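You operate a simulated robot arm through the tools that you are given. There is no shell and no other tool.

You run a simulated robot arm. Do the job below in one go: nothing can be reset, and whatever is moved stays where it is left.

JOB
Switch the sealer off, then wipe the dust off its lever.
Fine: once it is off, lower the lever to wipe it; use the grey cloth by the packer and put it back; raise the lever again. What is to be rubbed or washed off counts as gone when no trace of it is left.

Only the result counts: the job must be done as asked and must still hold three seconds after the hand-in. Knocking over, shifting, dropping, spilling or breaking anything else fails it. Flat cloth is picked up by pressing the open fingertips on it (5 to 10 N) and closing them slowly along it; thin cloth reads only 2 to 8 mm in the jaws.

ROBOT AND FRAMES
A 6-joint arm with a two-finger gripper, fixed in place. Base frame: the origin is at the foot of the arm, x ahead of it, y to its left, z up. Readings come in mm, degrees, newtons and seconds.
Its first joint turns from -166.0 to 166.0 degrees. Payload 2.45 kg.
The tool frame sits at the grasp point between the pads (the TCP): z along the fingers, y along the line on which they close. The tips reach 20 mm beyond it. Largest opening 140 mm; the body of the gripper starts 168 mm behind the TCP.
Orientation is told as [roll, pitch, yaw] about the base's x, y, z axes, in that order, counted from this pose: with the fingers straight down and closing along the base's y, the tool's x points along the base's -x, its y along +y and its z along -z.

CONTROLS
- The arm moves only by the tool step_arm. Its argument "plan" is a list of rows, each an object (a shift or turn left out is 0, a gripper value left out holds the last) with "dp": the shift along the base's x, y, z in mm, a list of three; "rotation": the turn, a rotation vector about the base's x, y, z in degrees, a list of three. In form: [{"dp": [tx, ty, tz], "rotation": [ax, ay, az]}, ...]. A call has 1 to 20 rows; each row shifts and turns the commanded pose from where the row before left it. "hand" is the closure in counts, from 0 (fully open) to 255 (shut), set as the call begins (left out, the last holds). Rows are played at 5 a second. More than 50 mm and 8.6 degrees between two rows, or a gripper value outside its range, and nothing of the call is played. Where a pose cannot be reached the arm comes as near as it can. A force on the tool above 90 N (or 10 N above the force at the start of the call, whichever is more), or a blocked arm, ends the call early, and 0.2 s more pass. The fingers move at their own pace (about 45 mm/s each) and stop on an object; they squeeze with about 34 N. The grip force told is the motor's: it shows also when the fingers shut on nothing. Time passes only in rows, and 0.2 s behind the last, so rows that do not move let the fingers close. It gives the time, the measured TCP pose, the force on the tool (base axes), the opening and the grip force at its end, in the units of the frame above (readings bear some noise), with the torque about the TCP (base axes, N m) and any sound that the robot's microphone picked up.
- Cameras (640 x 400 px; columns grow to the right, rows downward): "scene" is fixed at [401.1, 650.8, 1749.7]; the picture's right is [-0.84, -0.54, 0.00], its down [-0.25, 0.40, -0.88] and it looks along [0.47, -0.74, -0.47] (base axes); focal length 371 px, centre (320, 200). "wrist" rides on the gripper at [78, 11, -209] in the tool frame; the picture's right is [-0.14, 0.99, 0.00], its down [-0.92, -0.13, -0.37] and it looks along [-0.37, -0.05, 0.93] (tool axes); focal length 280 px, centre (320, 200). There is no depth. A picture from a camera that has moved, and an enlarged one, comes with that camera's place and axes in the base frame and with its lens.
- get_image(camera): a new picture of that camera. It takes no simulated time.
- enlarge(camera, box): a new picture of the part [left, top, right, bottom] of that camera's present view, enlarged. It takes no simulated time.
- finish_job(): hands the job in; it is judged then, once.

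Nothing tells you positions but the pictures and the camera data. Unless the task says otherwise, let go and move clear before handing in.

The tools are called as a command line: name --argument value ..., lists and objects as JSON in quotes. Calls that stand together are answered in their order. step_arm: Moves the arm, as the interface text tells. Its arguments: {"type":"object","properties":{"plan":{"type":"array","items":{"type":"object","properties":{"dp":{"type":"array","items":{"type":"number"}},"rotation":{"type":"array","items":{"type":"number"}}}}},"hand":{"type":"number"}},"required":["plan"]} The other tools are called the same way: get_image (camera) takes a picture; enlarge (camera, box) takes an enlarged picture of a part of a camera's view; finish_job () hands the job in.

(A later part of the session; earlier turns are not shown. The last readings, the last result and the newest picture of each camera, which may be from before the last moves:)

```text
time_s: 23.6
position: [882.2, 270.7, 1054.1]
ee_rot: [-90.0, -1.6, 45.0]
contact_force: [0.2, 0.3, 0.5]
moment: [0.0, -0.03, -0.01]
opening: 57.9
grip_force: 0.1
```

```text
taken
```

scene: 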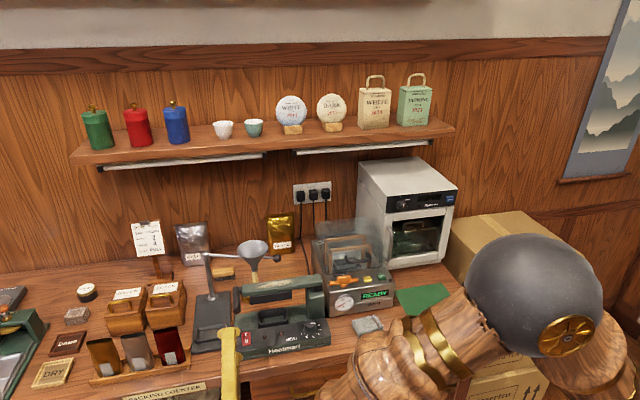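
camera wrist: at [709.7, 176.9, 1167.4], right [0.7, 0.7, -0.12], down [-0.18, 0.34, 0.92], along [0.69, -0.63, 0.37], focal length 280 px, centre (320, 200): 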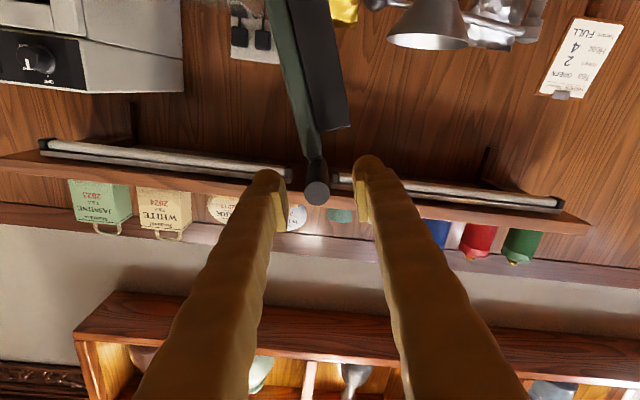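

I'll swing back to tool-down while moving right, toward the grey cloth in front of the packer.

step_arm --plan '[{"dp": [-12.6, -17.1, 12], "rotation": [6.53, 0, -4.62]}, {"dp": [-12.6, -17.1, 12], "rotation": [6.53, 0, -4.62]}, {"dp": [-12.6, -17.1, 12], "rotation": [6.53, 0, -4.62]}, {"dp": [-12.6, -17.1, 12], "rotation": [6.53, 0, -4.62]}, {"dp": [-12.6, -17.1, 12], "rotation": [6.53, 0, -4.62]}, {"dp": [-12.6, -17.1, 12], "rotation": [6.53, 0, -4.62]}, {"dp": [-12.6, -17.1, 12], "rotation": [6.53, 0, -4.62]}, {"dp": [-12.6, -17.1, 12], "rotation": [6.53, 0, -4.62]}, {"dp": [-12.6, -17.1, 12], "rotation": [6.53, 0, -4.62]}, {"dp": [-12.6, -17.1, 12], "rotation": [6.53, 0, -4.62]}, {"dp": [-12.6, -17.1, 12], "rotation": [6.53, 0, -4.62]}, {"dp": [-12.6, -17.1, 12], "rotation": [6.53, 0, -4.62]}, {"dp": [-12.6, -17.1, 0], "rotation": [6.53, 0, -4.62]}, {"dp": [-12.6, -17.1, 0], "rotation": [6.53, 0, -4.62]}, {"dp": [-12.6, -17.1, 0], "rotation": [6.53, 0, -4.62]}, {}]' --hand 0

get_image --camera "wrist"

get_image --camera "scene"

```text
time_s: 27.0
position: [694.4, 10.7, 1199.6]
ee_rot: [0.1, 0.0, -46.6]
contact_force: [0.9, 0.2, -0.4]
moment: [0.03, 0.0, 0.01]
opening: 139.9
grip_force: 0.1
```

```text
taken
camera wrist: at [650.4, 73.7, 1409.6], right [0.81, 0.58, 0.0], down [0.54, -0.76, 0.37], along [0.21, -0.3, -0.93], focal length 280 px, centre (320, 200)
```

wrist: 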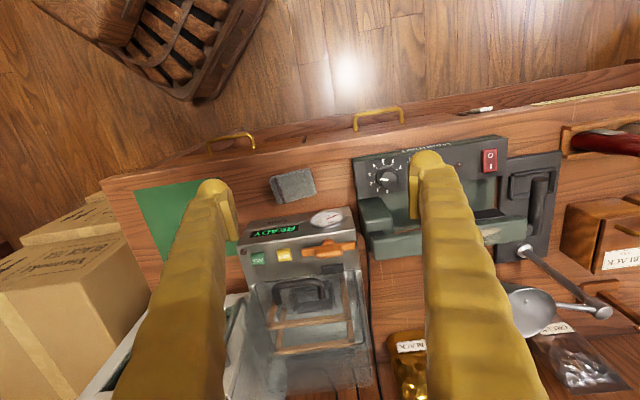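

```text
taken
```

scene: 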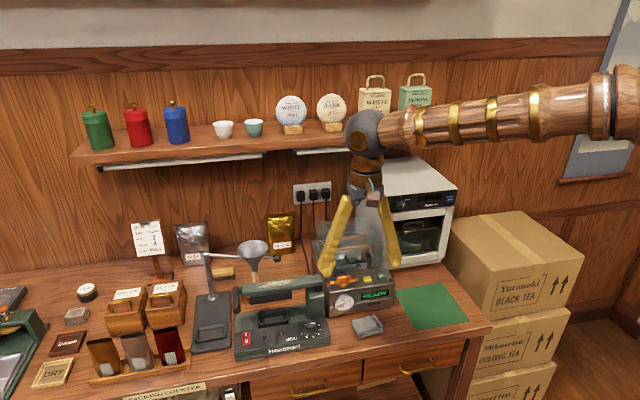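

enlarge --camera "wrist" --box '[240, 140, 360, 230]'

enlarge --camera "scene" --box '[330, 300, 410, 350]'

enlarge --camera "scene" --box '[220, 250, 340, 350]'

```text
4.44 times, centred on (300, 185) of wrist
camera zoom: at [650.4, 73.7, 1409.6], right [0.81, 0.58, 0.0], down [0.54, -0.76, 0.37], along [0.21, -0.3, -0.93], focal length 1246 px, centre (409, 267)
```

zoom: 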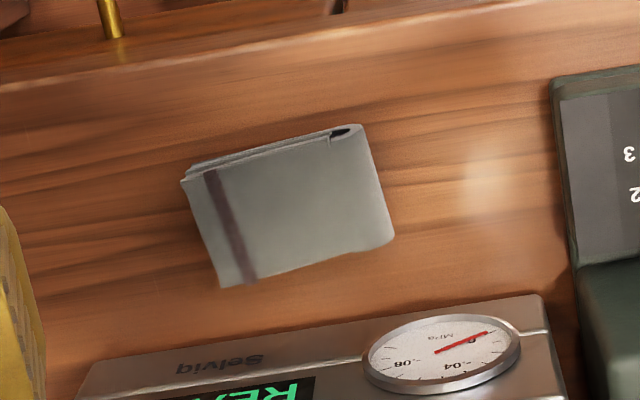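

```text
8.00 times, centred on (370, 325) of scene
camera zoom: at [401.1, 650.8, 1749.7], right [-0.84, -0.54, 0.0], down [-0.25, 0.4, -0.88], along [0.47, -0.74, -0.47], focal length 2965 px, centre (-80, -800)
```

zoom: 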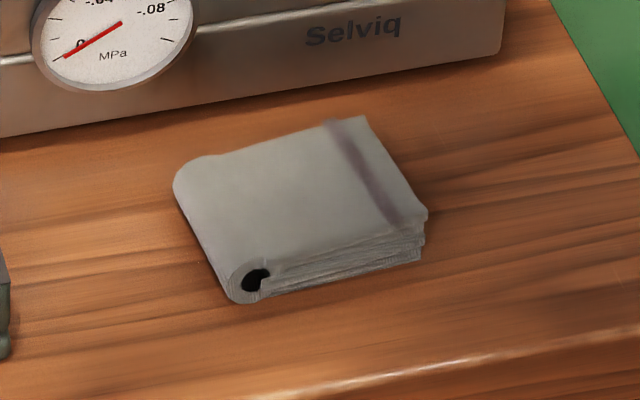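

```text
4.00 times, centred on (280, 300) of scene
camera zoom: at [401.1, 650.8, 1749.7], right [-0.84, -0.54, 0.0], down [-0.25, 0.4, -0.88], along [0.47, -0.74, -0.47], focal length 1483 px, centre (480, -200)
```

zoom: 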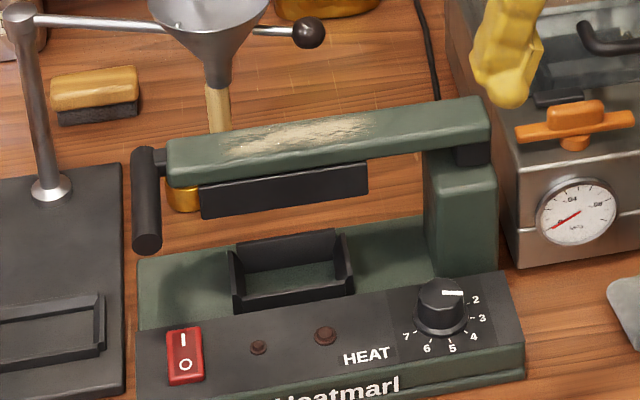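

The grey cloth is a small folded pad, about 80×48 mm, with its top near (709, −99, 893). The packer's lid handle is well behind it (w ≈ 689), so a straight-down approach is clear. I'll hover over it with the fingers partly open.

step_arm --plan '[{"dp": [4.9, -36.6, -10], "rotation": [0, 0, 4.3]}, {"dp": [4.9, -36.6, -20], "rotation": [0, 0, 4.3]}, {"dp": [4.8, -36.5, -40]}, {"dp": [0, 0, -45]}, {"dp": [0, 0, -45]}, {"dp": [0, 0, -40]}, {"dp": [0, 0, -40]}, {}, {}]' --hand 164

get_image --camera "wrist"

enlarge --camera "scene" --box '[310, 240, 430, 350]'

```text
refused: row 3 steps farther than a row can; nothing moved
```

```text
taken
camera wrist: at [650.4, 73.7, 1409.6], right [0.81, 0.58, 0.0], down [0.54, -0.76, 0.37], along [0.21, -0.3, -0.93], focal length 280 px, centre (320, 200)
```

wrist: 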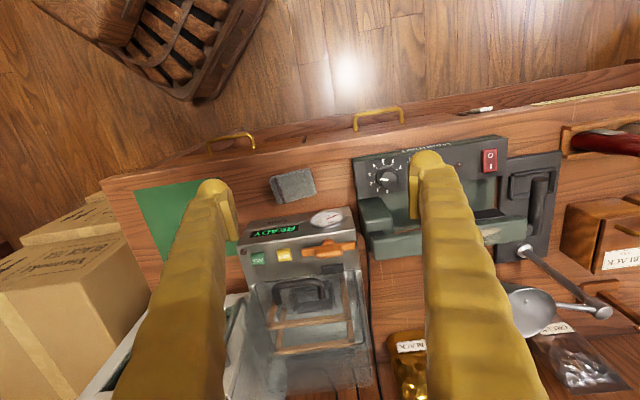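

```text
3.64 times, centred on (370, 295) of scene
camera zoom: at [401.1, 650.8, 1749.7], right [-0.84, -0.54, 0.0], down [-0.25, 0.4, -0.88], along [0.47, -0.74, -0.47], focal length 1348 px, centre (138, -146)
```

zoom: 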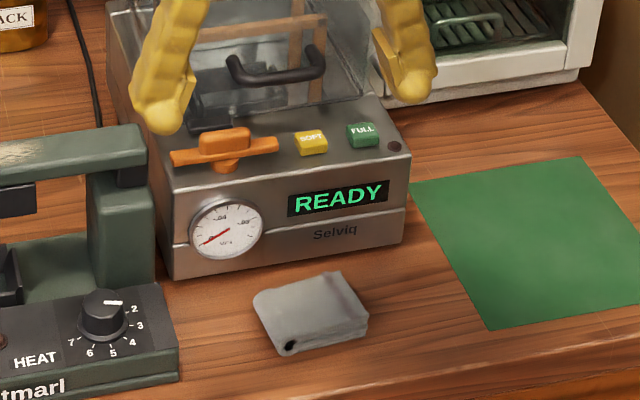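

One row stepped too far, so nothing moved. I'll resend the approach with smaller steps.

step_arm --plan '[{"dp": [4.9, -36.6, -10], "rotation": [0, 0, 4.3]}, {"dp": [4.9, -36.6, -20], "rotation": [0, 0, 4.3]}, {"dp": [4.8, -36.5, -30]}, {"dp": [0, 0, -45]}, {"dp": [0, 0, -45]}, {"dp": [0, 0, -45]}, {"dp": [0, 0, -45]}, {}, {}]' --hand 164

get_image --camera "wrist"

enlarge --camera "scene" --box '[310, 240, 430, 350]'

```text
time_s: 29.0
position: [709.4, -96.1, 960.9]
ee_rot: [-0.1, 0.2, -38.0]
contact_force: [-0.1, 0.3, 0.6]
moment: [-0.03, -0.02, 0.02]
opening: 50.0
grip_force: 0.1
```

```text
taken
camera wrist: at [655.6, -41.3, 1170.6], right [0.72, 0.7, 0.0], down [0.65, -0.67, 0.37], along [0.26, -0.26, -0.93], focal length 280 px, centre (320, 200)
```

wrist: 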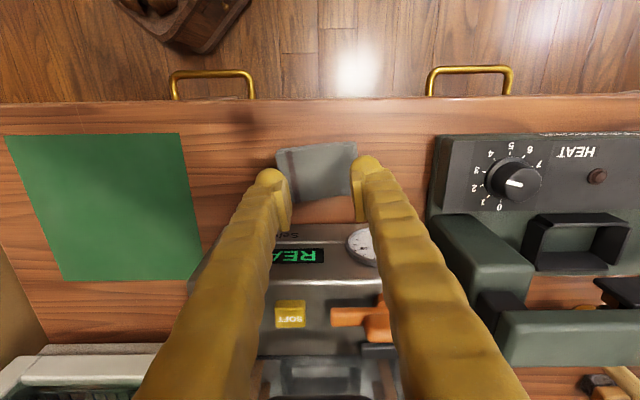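

```text
3.64 times, centred on (370, 295) of scene
camera zoom: at [401.1, 650.8, 1749.7], right [-0.84, -0.54, 0.0], down [-0.25, 0.4, -0.88], along [0.47, -0.74, -0.47], focal length 1348 px, centre (138, -146)
```

zoom: 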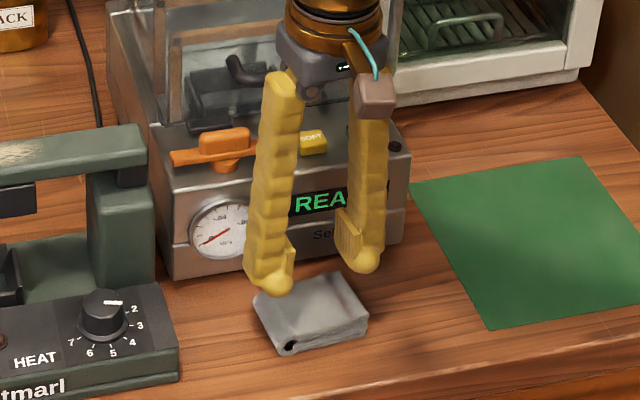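

The fingers are centred on the cloth. I'll descend to light contact in small steps.

step_arm --plan '[{"dp": [0, -1, -28]}, {"dp": [0, -1, -10]}, {"dp": [0, 0, -3]}, {"dp": [0, 0, -3]}, {}]'

enlarge --camera "scene" --box '[330, 270, 410, 350]'

```text
time_s: 30.0
position: [710.6, -98.9, 922.8]
ee_rot: [0.1, -0.3, -37.9]
contact_force: [-6.7, -0.5, 25.4]
moment: [-0.09, 0.37, 0.04]
opening: 50.3
grip_force: 0.1
stopped in row 4: the force on the tool passed its limit at 101 N (the readings are from after the stop); the commanded pose is now the measured one
```

```text
5.00 times, centred on (370, 310) of scene
camera zoom: at [401.1, 650.8, 1749.7], right [-0.84, -0.54, 0.0], down [-0.25, 0.4, -0.88], along [0.47, -0.74, -0.47], focal length 1853 px, centre (70, -350)
```

zoom: 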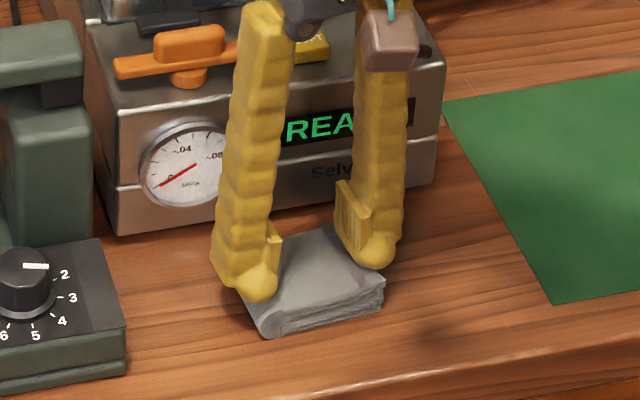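

Contact is stiff and came at TCP z ≈ 923. I'll ease up to a few newtons before closing.

step_arm --plan '[{"dp": [0, 0, 0.8]}, {}]'

```text
time_s: 30.6
position: [709.8, -99.4, 921.9]
ee_rot: [0.1, -0.1, -38.0]
contact_force: [1.2, -2.0, 19.9]
moment: [-0.14, 0.17, 0.02]
opening: 50.3
grip_force: 0.4
```

step_arm --plan '[{"dp": [0, 0, 1]}, {}]'

```text
time_s: 31.2
position: [709.9, -98.5, 923.9]
ee_rot: [0.1, -0.1, -38.0]
contact_force: [1.2, -0.9, 4.0]
moment: [-0.06, 0.0, 0.01]
opening: 50.0
grip_force: 0.3
```

step_arm --plan '[{"dp": [0, 0, -0.5]}, {}]' --hand 172

step_arm --plan '[{}, {}]' --hand 180

step_arm --plan '[{}, {}]' --hand 188

enlarge --camera "scene" --box '[330, 270, 410, 350]'

```text
time_s: 31.8
position: [710.1, -99.0, 923.7]
ee_rot: [0.1, -0.2, -38.0]
contact_force: [-1.0, -2.0, 12.8]
moment: [-0.1, 0.09, 0.02]
opening: 43.6
grip_force: 0.0
```

```text
time_s: 32.4
position: [710.6, -97.7, 923.5]
ee_rot: [0.1, -0.2, -38.1]
contact_force: [1.0, -1.5, 14.5]
moment: [-0.1, 0.08, 0.0]
opening: 41.7
grip_force: 0.5
```

```text
time_s: 33.0
position: [709.9, -98.9, 923.9]
ee_rot: [0.1, -0.2, -38.0]
contact_force: [0.5, -1.9, 18.3]
moment: [-0.09, 0.11, 0.02]
opening: 37.1
grip_force: 0.5
```

```text
5.00 times, centred on (370, 310) of scene
camera zoom: at [401.1, 650.8, 1749.7], right [-0.84, -0.54, 0.0], down [-0.25, 0.4, -0.88], along [0.47, -0.74, -0.47], focal length 1853 px, centre (70, -350)
```

zoom: 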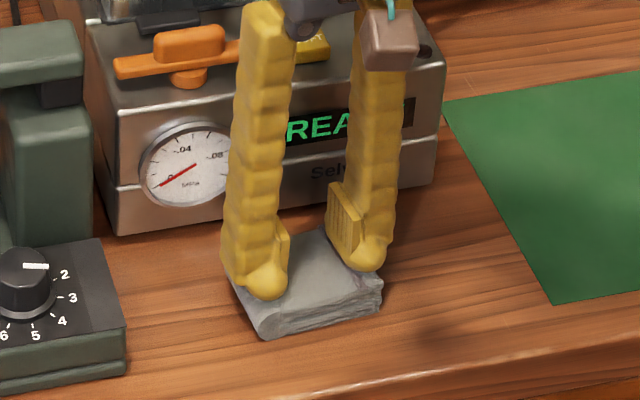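

The force crept up to 18 N as the cloth bunched, so I'll ease up slightly while closing.

step_arm --plan '[{"dp": [0, 0, 0.9]}, {}]' --hand 194

step_arm --plan '[{}, {}]' --hand 202

enlarge --camera "scene" --box '[330, 270, 410, 350]'

```text
time_s: 33.6
position: [712.0, -99.2, 923.6]
ee_rot: [0.1, -0.2, -38.0]
contact_force: [-0.2, -3.1, 13.2]
moment: [-0.07, 0.09, -0.02]
opening: 32.6
grip_force: 0.0
```

```text
time_s: 34.2
position: [709.4, -98.7, 922.7]
ee_rot: [0.1, -0.3, -37.9]
contact_force: [-0.3, -1.3, 14.0]
moment: [-0.07, 0.09, 0.01]
opening: 26.3
grip_force: 0.1
```

```text
5.00 times, centred on (370, 310) of scene
camera zoom: at [401.1, 650.8, 1749.7], right [-0.84, -0.54, 0.0], down [-0.25, 0.4, -0.88], along [0.47, -0.74, -0.47], focal length 1853 px, centre (70, -350)
```

zoom: 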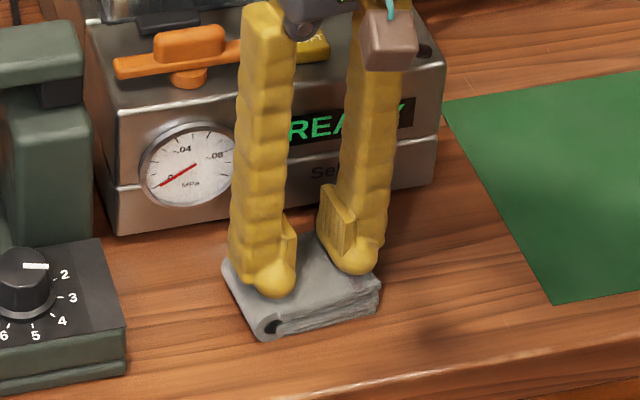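

step_arm --plan '[{"dp": [0, 0, 0.4]}, {}]' --hand 210

step_arm --plan '[{}, {}]' --hand 218

step_arm --plan '[{}, {}]' --hand 226

enlarge --camera "scene" --box '[330, 270, 410, 350]'

enlarge --camera "wrist" --box '[240, 110, 400, 230]'

```text
time_s: 34.8
position: [710.1, -98.2, 924.5]
ee_rot: [0.2, -0.2, -38.0]
contact_force: [1.8, -0.5, 4.5]
moment: [-0.04, -0.01, 0.0]
opening: 25.6
grip_force: 0.3
```

```text
time_s: 35.4
position: [709.9, -98.4, 923.8]
ee_rot: [0.1, -0.2, -38.0]
contact_force: [-1.1, 0.6, 2.3]
moment: [-0.01, 0.05, -0.03]
opening: 19.8
grip_force: 0.1
```

```text
time_s: 36.0
position: [710.2, -98.4, 924.3]
ee_rot: [0.1, -0.2, -38.0]
contact_force: [-0.3, -0.6, 1.6]
moment: [-0.05, 0.0, 0.0]
opening: 16.0
grip_force: 0.2
```

```text
5.00 times, centred on (370, 310) of scene
camera zoom: at [401.1, 650.8, 1749.7], right [-0.84, -0.54, 0.0], down [-0.25, 0.4, -0.88], along [0.47, -0.74, -0.47], focal length 1853 px, centre (70, -350)
```

zoom: 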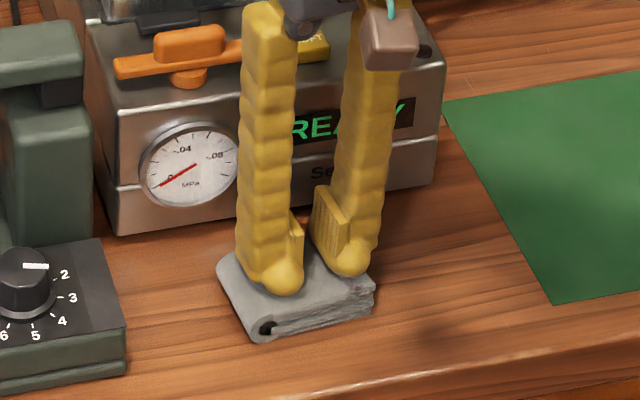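

```text
3.33 times, centred on (320, 170) of wrist
camera zoom: at [656.1, -43.1, 1133.6], right [0.72, 0.7, 0.0], down [0.65, -0.67, 0.37], along [0.26, -0.27, -0.93], focal length 935 px, centre (320, 300)
```

zoom: 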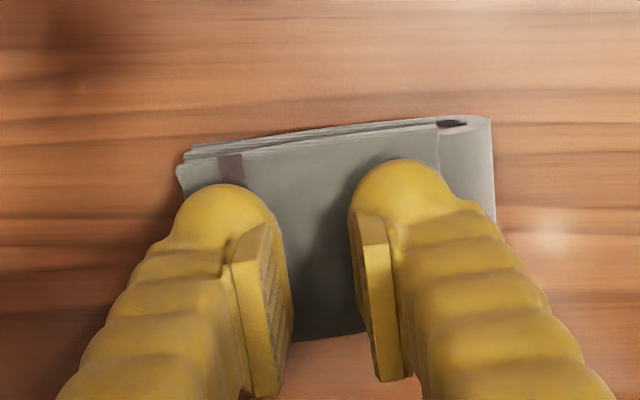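

step_arm --plan '[{"dp": [0, 0, -0.6]}, {}]'

step_arm --plan '[{}, {}]' --hand 232

enlarge --camera "wrist" --box '[240, 110, 400, 230]'

```text
time_s: 36.6
position: [710.8, -98.7, 924.2]
ee_rot: [0.1, -0.2, -38.0]
contact_force: [-0.2, 0.5, 2.6]
moment: [0.01, 0.02, 0.03]
opening: 16.2
grip_force: 0.2
```

```text
time_s: 37.2
position: [711.4, -99.9, 923.9]
ee_rot: [0.1, -0.2, -38.0]
contact_force: [0.1, -1.4, 1.8]
moment: [0.02, -0.02, 0.0]
opening: 13.2
grip_force: 0.3
```

```text
3.33 times, centred on (320, 170) of wrist
camera zoom: at [656.2, -43.3, 1133.4], right [0.72, 0.7, 0.0], down [0.65, -0.67, 0.37], along [0.26, -0.27, -0.93], focal length 935 px, centre (320, 300)
```

zoom: 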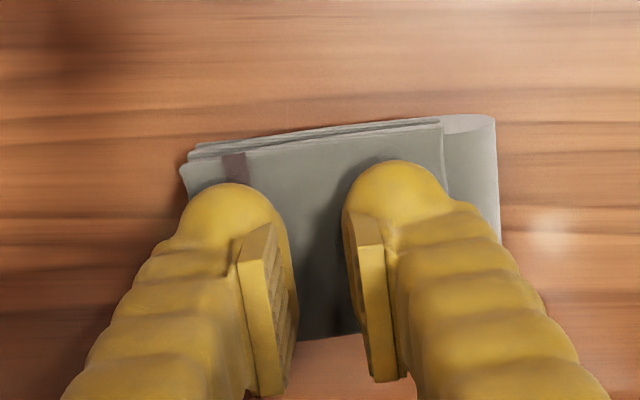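

The top layer is beginning to drag with the fingers. I'll add a little pressure and keep closing.

step_arm --plan '[{"dp": [0, 0, -0.8]}, {}]'

step_arm --plan '[{}, {}]' --hand 238

step_arm --plan '[{}, {}]' --hand 244

enlarge --camera "wrist" --box '[240, 110, 400, 230]'

enlarge --camera "scene" --box '[330, 270, 410, 350]'

```text
time_s: 37.8
position: [710.7, -99.2, 924.0]
ee_rot: [0.2, -0.4, -38.0]
contact_force: [0.4, -0.9, 12.3]
moment: [-0.01, 0.0, -0.03]
opening: 13.5
grip_force: 0.5
```

```text
time_s: 38.4
position: [709.9, -98.5, 922.9]
ee_rot: [0.2, -0.1, -38.0]
contact_force: [1.1, -0.7, 15.3]
moment: [-0.04, 0.03, 0.02]
opening: 10.3
grip_force: 0.4
```

```text
time_s: 39.0
position: [710.5, -99.5, 923.8]
ee_rot: [0.1, -0.1, -38.1]
contact_force: [-0.5, -2.3, 16.2]
moment: [-0.05, 0.06, 0.04]
opening: 5.8
grip_force: 0.2
```

```text
3.33 times, centred on (320, 170) of wrist
camera zoom: at [656.0, -43.4, 1132.7], right [0.72, 0.7, 0.0], down [0.65, -0.67, 0.37], along [0.26, -0.27, -0.93], focal length 935 px, centre (320, 300)
```

zoom: 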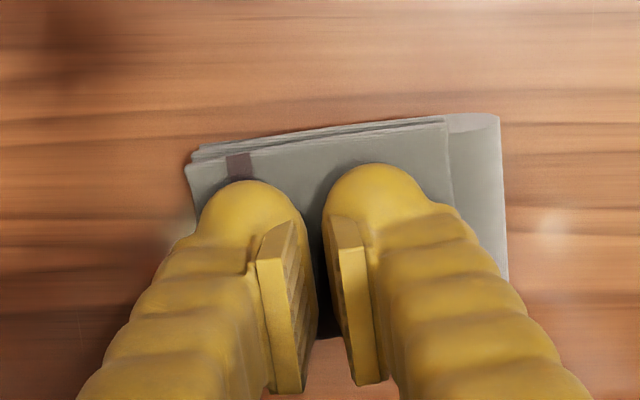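

```text
5.00 times, centred on (370, 310) of scene
camera zoom: at [401.1, 650.8, 1749.7], right [-0.84, -0.54, 0.0], down [-0.25, 0.4, -0.88], along [0.47, -0.74, -0.47], focal length 1853 px, centre (70, -350)
```

zoom: 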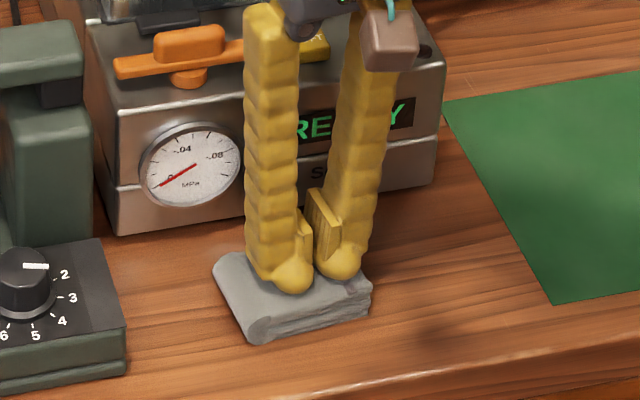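

step_arm --plan '[{}, {}, {}]' --hand 255

enlarge --camera "wrist" --box '[240, 110, 400, 230]'

enlarge --camera "scene" --box '[330, 270, 410, 350]'

```text
time_s: 39.8
position: [711.1, -98.9, 922.7]
ee_rot: [0.0, -0.1, -37.9]
contact_force: [0.5, -0.9, 13.8]
moment: [0.0, 0.03, -0.01]
opening: 6.2
grip_force: 29.9
```

```text
3.33 times, centred on (320, 170) of wrist
camera zoom: at [656.0, -43.3, 1132.6], right [0.72, 0.7, 0.0], down [0.65, -0.67, 0.37], along [0.26, -0.26, -0.93], focal length 935 px, centre (320, 300)
```

zoom: 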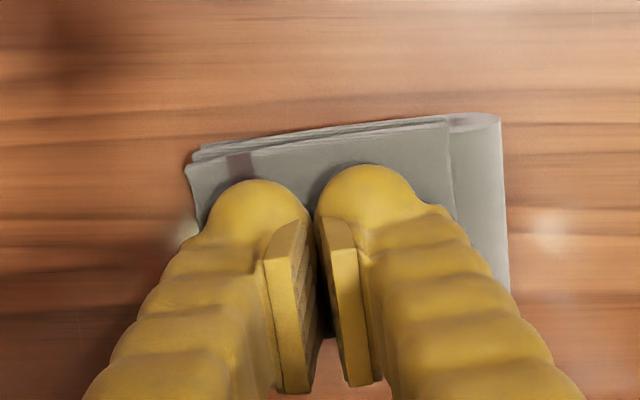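

```text
5.00 times, centred on (370, 310) of scene
camera zoom: at [401.1, 650.8, 1749.7], right [-0.84, -0.54, 0.0], down [-0.25, 0.4, -0.88], along [0.47, -0.74, -0.47], focal length 1853 px, centre (70, -350)
```

zoom: 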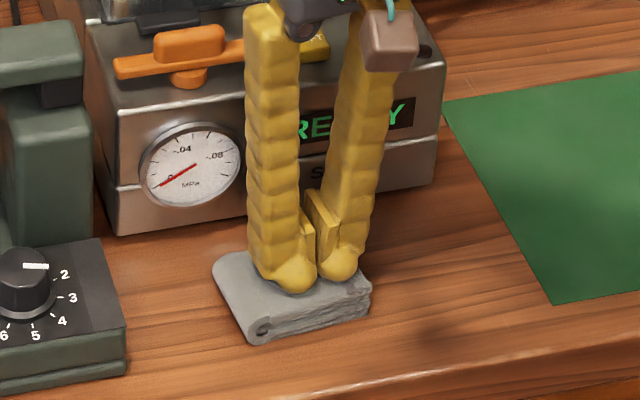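

With the fingers commanded shut the opening reads 6.2 mm, so a fold of cloth is pinched. I'll lift slowly and check.

step_arm --plan '[{"dp": [0, 0, 5]}, {"dp": [0, 0, 8]}, {"dp": [0, 0, 12]}, {"dp": [0, 0, 20]}, {}]'

enlarge --camera "wrist" --box '[240, 110, 400, 230]'

enlarge --camera "scene" --box '[310, 240, 430, 350]'

```text
time_s: 41.0
position: [709.7, -99.5, 968.4]
ee_rot: [0.2, -0.2, -38.0]
contact_force: [0.4, -0.9, 0.0]
moment: [-0.01, -0.02, -0.04]
opening: 0.0
grip_force: 29.8
```

```text
3.33 times, centred on (320, 170) of wrist
camera zoom: at [656.0, -44.2, 1177.7], right [0.72, 0.7, 0.0], down [0.65, -0.67, 0.37], along [0.26, -0.26, -0.93], focal length 935 px, centre (320, 300)
```

zoom: 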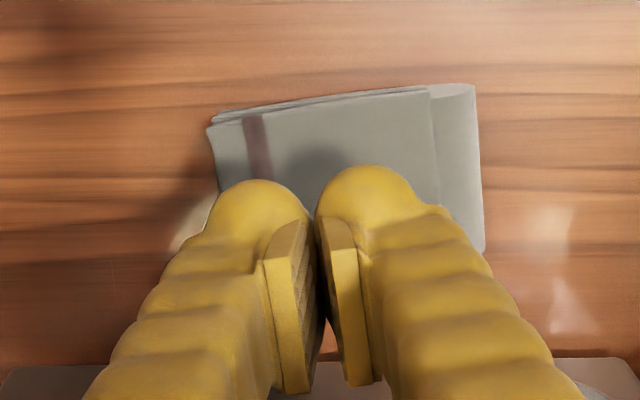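

```text
3.64 times, centred on (370, 295) of scene
camera zoom: at [401.1, 650.8, 1749.7], right [-0.84, -0.54, 0.0], down [-0.25, 0.4, -0.88], along [0.47, -0.74, -0.47], focal length 1348 px, centre (138, -146)
```

zoom: 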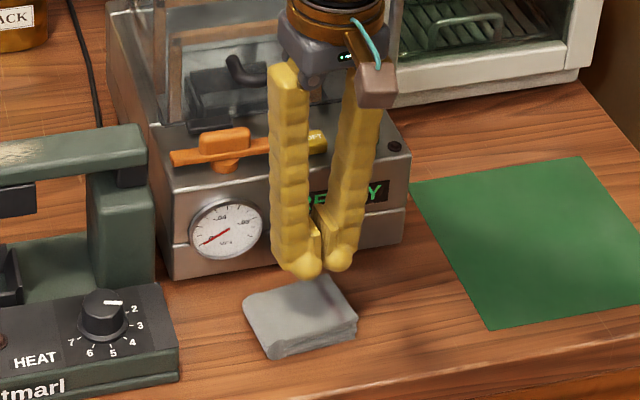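

The pinch slipped and the cloth stayed on the counter. I'll rise a bit and look closely at how its layers lie before the next try.

step_arm --plan '[{"dp": [0, 0, 40]}, {}, {}]' --hand 120

enlarge --camera "wrist" --box '[250, 130, 390, 220]'

enlarge --camera "scene" --box '[335, 300, 405, 350]'

```text
time_s: 41.8
position: [710.5, -98.1, 1006.2]
ee_rot: [0.2, -0.3, -38.0]
contact_force: [0.5, 0.8, -0.3]
moment: [0.05, 0.0, -0.01]
opening: 70.0
grip_force: 0.1
```

```text
4.44 times, centred on (320, 175) of wrist
camera zoom: at [656.0, -43.2, 1216.1], right [0.72, 0.7, 0.0], down [0.65, -0.67, 0.37], along [0.26, -0.26, -0.93], focal length 1246 px, centre (320, 311)
```

zoom: 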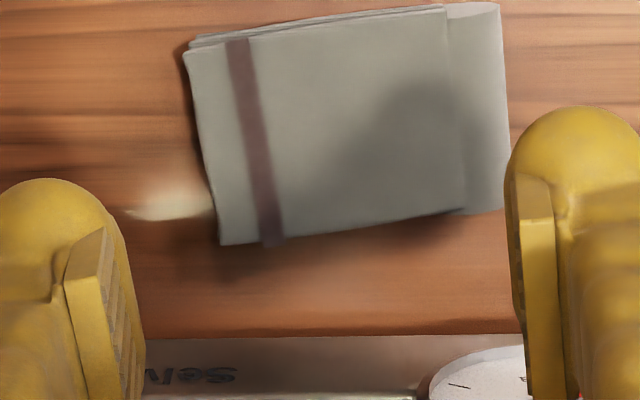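

```text
8.00 times, centred on (370, 325) of scene
camera zoom: at [401.1, 650.8, 1749.7], right [-0.84, -0.54, 0.0], down [-0.25, 0.4, -0.88], along [0.47, -0.74, -0.47], focal length 2965 px, centre (-80, -800)
```

zoom: 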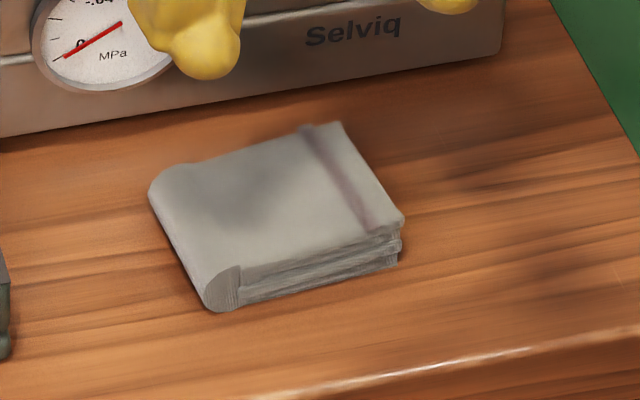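

The folded pad now sits around (713, −90). Its left end is a closed fold and its other sides are open, so I'll close across its short side, where the top layer can slide freely. First I'll turn the tool 90°.

step_arm --plan '[{"rotation": [0, 0, 8.2]}, {"rotation": [0, 0, 8.2]}, {"rotation": [0, 0, 8.2]}, {"rotation": [0, 0, 8.2]}, {"rotation": [0, 0, 8.2]}, {"rotation": [0, 0, 8.2]}, {"rotation": [0, 0, 8.2]}, {"rotation": [0, 0, 8.2]}, {"rotation": [0, 0, 8.2]}, {"rotation": [0, 0, 8.2]}, {"rotation": [0, 0, 6.0]}, {"dp": [0, 6, 0]}, {}]' --hand 175

get_image --camera "wrist"

enlarge --camera "scene" --box '[310, 240, 430, 350]'

```text
time_s: 44.6
position: [710.9, -93.7, 1007.3]
ee_rot: [0.1, -0.2, 50.1]
contact_force: [-1.4, -0.3, 0.4]
moment: [-0.02, -0.01, 0.01]
opening: 44.2
grip_force: 0.0
```

```text
taken
camera wrist: at [653.4, -148.4, 1217.6], right [-0.67, 0.74, 0.0], down [0.69, 0.62, 0.37], along [0.27, 0.25, -0.93], focal length 280 px, centre (320, 200)
```

wrist: 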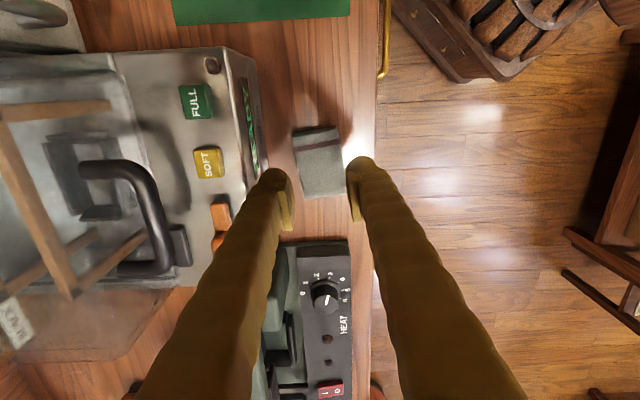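

```text
3.64 times, centred on (370, 295) of scene
camera zoom: at [401.1, 650.8, 1749.7], right [-0.84, -0.54, 0.0], down [-0.25, 0.4, -0.88], along [0.47, -0.74, -0.47], focal length 1348 px, centre (138, -146)
```

zoom: 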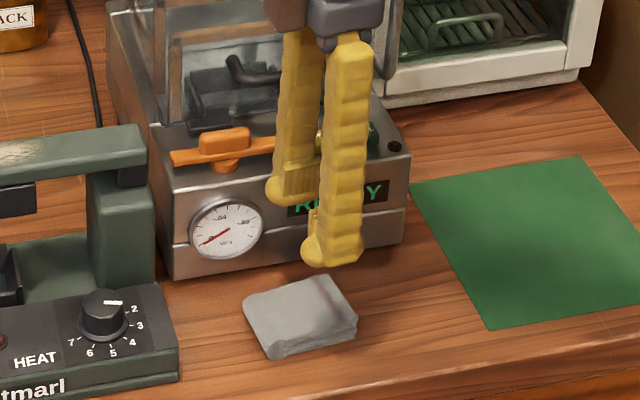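

The cloth is centred between the fingers. I'll narrow the opening to about 34 mm and come down gently onto it.

step_arm --plan '[{"dp": [-1, 0, -30]}, {"dp": [0, 0, -30]}, {"dp": [0, 0, -15]}, {"dp": [0, 0, -4]}, {}]' --hand 193

step_arm --plan '[{"dp": [0, 0, -2]}, {}]'

enlarge --camera "wrist" --box '[250, 110, 410, 230]'

```text
time_s: 45.8
position: [710.8, -93.2, 928.7]
ee_rot: [0.2, -0.3, 50.0]
contact_force: [0.1, 0.1, 0.0]
moment: [0.02, 0.01, -0.01]
opening: 33.7
grip_force: 0.0
```

```text
time_s: 46.4
position: [709.8, -92.0, 927.6]
ee_rot: [0.1, -0.2, 49.9]
contact_force: [0.7, -0.7, 0.2]
moment: [-0.02, 0.01, 0.03]
opening: 33.9
grip_force: 0.1
```

```text
3.33 times, centred on (330, 170) of wrist
camera zoom: at [653.4, -147.7, 1136.2], right [-0.67, 0.74, 0.0], down [0.69, 0.62, 0.37], along [0.27, 0.25, -0.93], focal length 935 px, centre (287, 300)
```

zoom: 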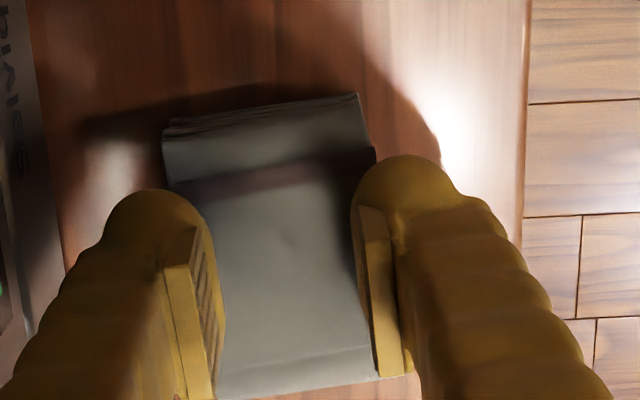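

step_arm --plan '[{"dp": [0, 0, -1]}, {"dp": [0, 0, -1]}, {}]'

step_arm --plan '[{"dp": [0, 0, -1]}, {}]'

```text
time_s: 47.2
position: [711.7, -93.4, 925.5]
ee_rot: [0.1, -0.2, 50.0]
contact_force: [0.0, 0.3, -0.3]
moment: [0.01, -0.02, -0.03]
opening: 34.2
grip_force: 0.0
```

```text
time_s: 47.8
position: [710.3, -92.7, 923.9]
ee_rot: [0.2, -0.1, 49.9]
contact_force: [0.1, -0.5, 0.0]
moment: [-0.03, -0.02, 0.01]
opening: 33.9
grip_force: 0.1
```

step_arm --plan '[{"dp": [0, 0, -1]}, {}]'

step_arm --plan '[{"dp": [0, 0, -1]}, {}]'

step_arm --plan '[{"dp": [0, 0, -0.8]}, {}]'

enlarge --camera "wrist" --box '[250, 110, 410, 230]'

enlarge --camera "scene" --box '[330, 270, 410, 350]'

```text
time_s: 48.4
position: [710.5, -93.2, 922.6]
ee_rot: [0.1, -0.2, 50.0]
contact_force: [1.7, 1.1, 12.0]
moment: [0.01, -0.11, -0.06]
opening: 34.2
grip_force: 0.0
```

```text
time_s: 49.0
position: [709.5, -92.6, 921.7]
ee_rot: [0.0, -0.2, 50.0]
contact_force: [-0.8, -1.5, 41.1]
moment: [-0.1, 0.04, -0.03]
opening: 33.8
grip_force: 0.0
```

```text
time_s: 49.6
position: [708.9, -93.2, 921.6]
ee_rot: [0.1, -0.3, 50.0]
contact_force: [0.1, 0.7, 66.6]
moment: [-0.13, 0.0, 0.01]
opening: 33.9
grip_force: 0.0
```

```text
3.33 times, centred on (330, 170) of wrist
camera zoom: at [652.4, -148.2, 1132.1], right [-0.67, 0.74, 0.0], down [0.69, 0.62, 0.37], along [0.28, 0.25, -0.93], focal length 935 px, centre (287, 300)
```

zoom: 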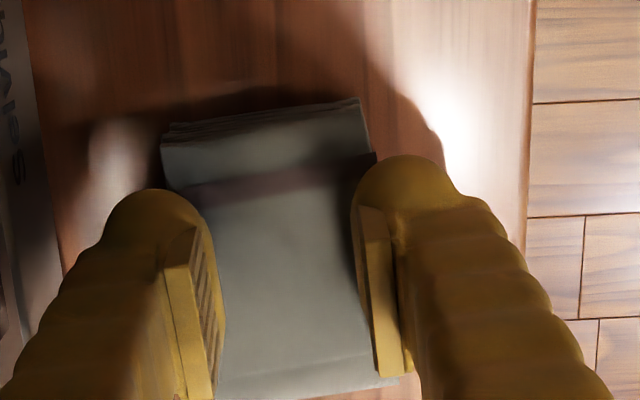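

```text
5.00 times, centred on (370, 310) of scene
camera zoom: at [401.1, 650.8, 1749.7], right [-0.84, -0.54, 0.0], down [-0.25, 0.4, -0.88], along [0.47, -0.74, -0.47], focal length 1853 px, centre (70, -350)
```

zoom: 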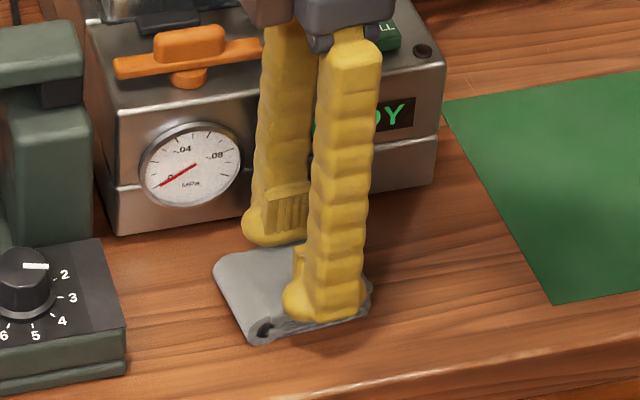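

step_arm --plan '[{"dp": [0, 0, 1.5]}, {}]'

step_arm --plan '[{}, {}]' --hand 197

step_arm --plan '[{}, {}]' --hand 201

enlarge --camera "wrist" --box '[250, 110, 410, 230]'

```text
time_s: 50.2
position: [710.9, -92.6, 922.3]
ee_rot: [-0.1, -0.2, 50.0]
contact_force: [10.7, -6.3, 52.8]
moment: [-0.33, -0.35, -0.01]
opening: 34.0
grip_force: 0.0
```

```text
time_s: 50.8
position: [709.0, -92.6, 922.3]
ee_rot: [0.1, -0.3, 50.0]
contact_force: [5.6, -3.6, 56.5]
moment: [-0.21, -0.23, -0.02]
opening: 30.7
grip_force: 0.0
```

```text
time_s: 51.4
position: [709.0, -92.6, 921.8]
ee_rot: [0.2, -0.3, 50.0]
contact_force: [0.0, 0.5, 57.7]
moment: [-0.15, -0.09, 0.01]
opening: 30.9
grip_force: 0.8
```

```text
3.33 times, centred on (330, 170) of wrist
camera zoom: at [651.9, -147.7, 1132.4], right [-0.67, 0.74, 0.0], down [0.69, 0.62, 0.37], along [0.27, 0.25, -0.93], focal length 935 px, centre (287, 300)
```

zoom: 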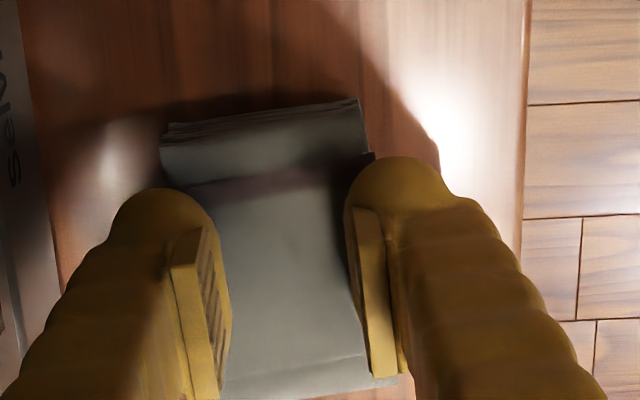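

The force is too high at about 57 N. I'll ease off until it reads 8–10 N.

step_arm --plan '[{"dp": [0, 0, 1]}, {}]'

step_arm --plan '[{"dp": [0, 0, 0.7]}, {}]'

```text
time_s: 52.0
position: [709.2, -93.3, 922.9]
ee_rot: [0.2, -0.1, 50.0]
contact_force: [0.1, 2.3, 31.9]
moment: [-0.06, -0.1, 0.05]
opening: 30.9
grip_force: 0.7
```

```text
time_s: 52.6
position: [708.5, -92.4, 924.2]
ee_rot: [0.3, -0.1, 50.0]
contact_force: [-3.6, 2.5, 8.7]
moment: [0.03, 0.07, 0.02]
opening: 30.8
grip_force: 0.8
```

step_arm --plan '[{}, {}]' --hand 206

step_arm --plan '[{}, {}]' --hand 210

step_arm --plan '[{}, {}]' --hand 214

enlarge --camera "wrist" --box '[250, 110, 410, 230]'

```text
time_s: 53.2
position: [709.4, -93.5, 923.4]
ee_rot: [0.1, -0.1, 50.0]
contact_force: [0.0, -0.7, 0.8]
moment: [-0.03, 0.01, -0.03]
opening: 27.0
grip_force: 0.0
```

```text
time_s: 53.8
position: [709.6, -93.1, 924.3]
ee_rot: [0.1, -0.2, 49.9]
contact_force: [0.8, -0.9, -0.1]
moment: [-0.03, 0.01, 0.03]
opening: 24.8
grip_force: 0.0
```

```text
time_s: 54.4
position: [710.6, -92.4, 925.2]
ee_rot: [0.1, -0.2, 50.0]
contact_force: [1.1, 0.1, 1.1]
moment: [0.0, 0.01, 0.03]
opening: 22.5
grip_force: 0.0
```

```text
3.33 times, centred on (330, 170) of wrist
camera zoom: at [652.8, -148.1, 1133.9], right [-0.67, 0.74, 0.0], down [0.69, 0.62, 0.37], along [0.27, 0.25, -0.93], focal length 935 px, centre (287, 300)
```

zoom: 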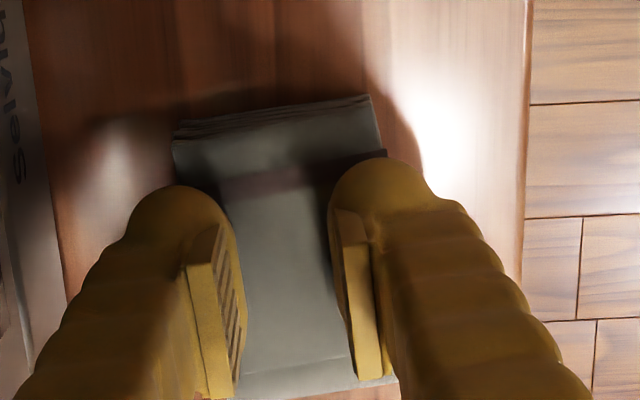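

step_arm --plan '[{"dp": [0, 0, -1]}, {}]'

step_arm --plan '[{"dp": [0, 0, -0.4]}, {}]'

```text
time_s: 55.0
position: [710.5, -93.5, 924.1]
ee_rot: [0.1, -0.3, 50.0]
contact_force: [-1.2, 0.3, 10.2]
moment: [-0.05, 0.0, -0.01]
opening: 22.6
grip_force: 0.0
```

```text
time_s: 55.6
position: [709.3, -93.4, 923.4]
ee_rot: [0.1, -0.2, 50.0]
contact_force: [1.3, 3.0, 23.4]
moment: [0.02, -0.02, -0.01]
opening: 22.5
grip_force: 0.0
```

step_arm --plan '[{}, {}]' --hand 218

step_arm --plan '[{}, {}]' --hand 222

step_arm --plan '[{}, {}]' --hand 226

enlarge --camera "wrist" --box '[250, 110, 410, 230]'

enlarge --camera "scene" --box '[330, 270, 410, 350]'

```text
time_s: 56.2
position: [708.6, -93.8, 922.0]
ee_rot: [0.1, -0.1, 50.0]
contact_force: [2.2, 0.0, 28.7]
moment: [-0.05, -0.06, 0.01]
opening: 20.7
grip_force: 0.3
```

```text
time_s: 56.8
position: [710.4, -93.4, 921.9]
ee_rot: [0.1, -0.2, 50.1]
contact_force: [2.3, -1.9, 34.0]
moment: [-0.09, -0.09, 0.01]
opening: 18.2
grip_force: 0.2
```

```text
time_s: 57.4
position: [709.1, -93.4, 923.1]
ee_rot: [0.1, -0.2, 50.0]
contact_force: [2.1, -1.1, 36.5]
moment: [-0.01, -0.06, 0.02]
opening: 16.3
grip_force: 0.8
```

```text
3.33 times, centred on (330, 170) of wrist
camera zoom: at [652.4, -148.3, 1132.6], right [-0.67, 0.74, 0.0], down [0.69, 0.62, 0.37], along [0.27, 0.25, -0.93], focal length 935 px, centre (287, 300)
```

zoom: 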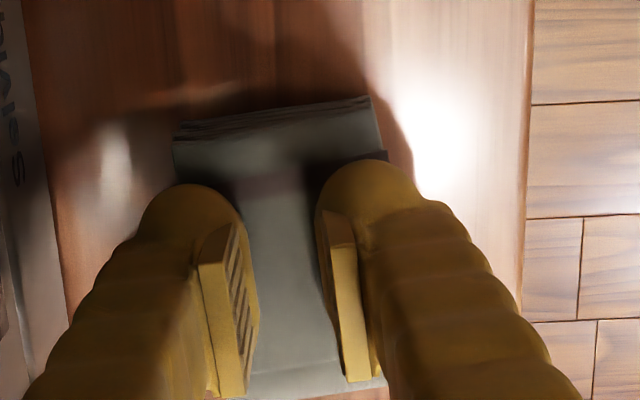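

```text
5.00 times, centred on (370, 310) of scene
camera zoom: at [401.1, 650.8, 1749.7], right [-0.84, -0.54, 0.0], down [-0.25, 0.4, -0.88], along [0.47, -0.74, -0.47], focal length 1853 px, centre (70, -350)
```

zoom: 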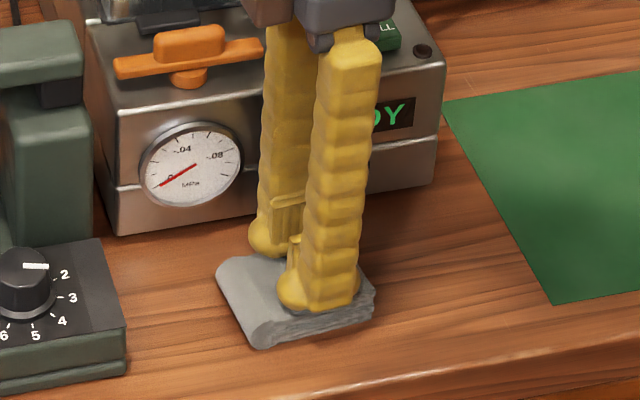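

The fingers keep sliding over the top without raising a fold. I'll lift off and instead straddle the pad across its short side, with the tips low beside it.

step_arm --plan '[{"dp": [0, 0, 10]}, {"dp": [0, 0, 30]}, {"dp": [0, 0, 40]}, {}]' --hand 130

get_image --camera "wrist"

enlarge --camera "wrist" --box '[250, 100, 410, 220]'

enlarge --camera "scene" --box '[335, 300, 405, 350]'

```text
time_s: 58.4
position: [707.0, -94.0, 1003.3]
ee_rot: [0.1, -0.2, 50.0]
contact_force: [-0.5, -0.1, -0.7]
moment: [0.02, -0.01, 0.01]
opening: 68.5
grip_force: 0.0
```

```text
taken
camera wrist: at [650.4, -149.1, 1212.3], right [-0.67, 0.74, 0.0], down [0.69, 0.62, 0.37], along [0.27, 0.25, -0.93], focal length 280 px, centre (320, 200)
```

wrist: 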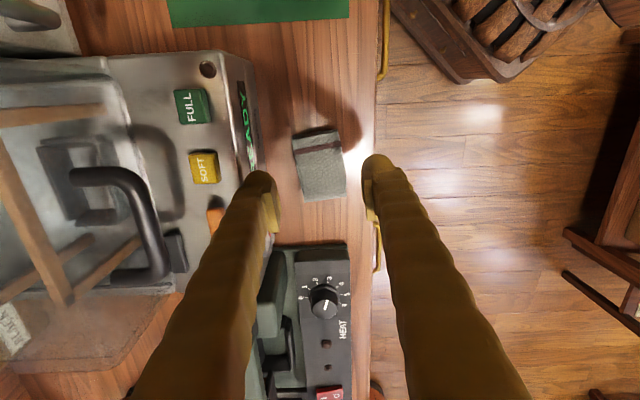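

```text
3.33 times, centred on (330, 160) of wrist
camera zoom: at [650.4, -149.1, 1212.3], right [-0.67, 0.74, 0.0], down [0.69, 0.62, 0.37], along [0.27, 0.25, -0.93], focal length 935 px, centre (287, 333)
```

zoom: 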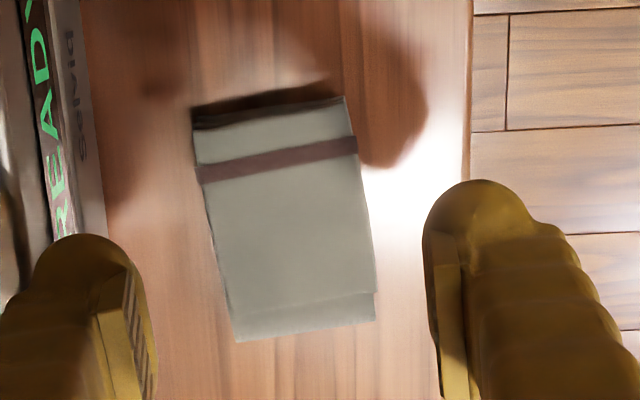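

```text
8.00 times, centred on (370, 325) of scene
camera zoom: at [401.1, 650.8, 1749.7], right [-0.84, -0.54, 0.0], down [-0.25, 0.4, -0.88], along [0.47, -0.74, -0.47], focal length 2965 px, centre (-80, -800)
```

zoom: 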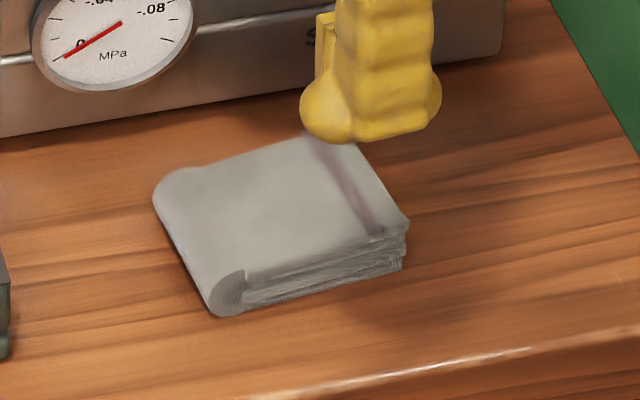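

The pad is about 51 mm wide, centred at (710.7, −92.5) and aligned with the fingers. I'll descend on both sides of it with a 66 mm opening.

step_arm --plan '[{"dp": [3.5, 1.5, -30]}, {"dp": [0, 0, -35]}, {"dp": [0, 0, -15]}, {"dp": [0, 0, -6]}, {}]' --hand 136

enlarge --camera "wrist" --box '[230, 100, 430, 250]'

enlarge --camera "scene" --box '[330, 270, 410, 350]'

```text
time_s: 59.6
position: [712.7, -90.9, 915.4]
ee_rot: [0.1, -0.1, 50.0]
contact_force: [-0.2, 0.2, 0.8]
moment: [0.01, 0.04, 0.01]
opening: 65.6
grip_force: 0.1
```

```text
2.67 times, centred on (330, 175) of wrist
camera zoom: at [655.4, -145.6, 1126.4], right [-0.67, 0.74, 0.0], down [0.69, 0.62, 0.37], along [0.27, 0.25, -0.93], focal length 748 px, centre (293, 267)
```

zoom: 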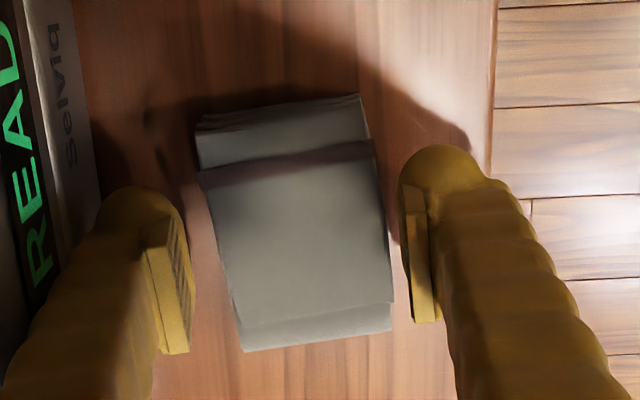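

```text
5.00 times, centred on (370, 310) of scene
camera zoom: at [401.1, 650.8, 1749.7], right [-0.84, -0.54, 0.0], down [-0.25, 0.4, -0.88], along [0.47, -0.74, -0.47], focal length 1853 px, centre (70, -350)
```

zoom: 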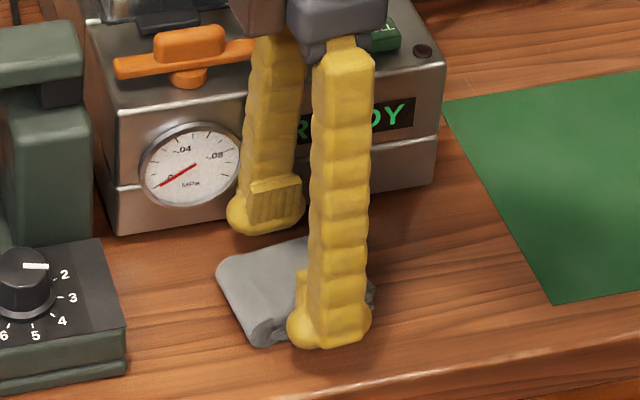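

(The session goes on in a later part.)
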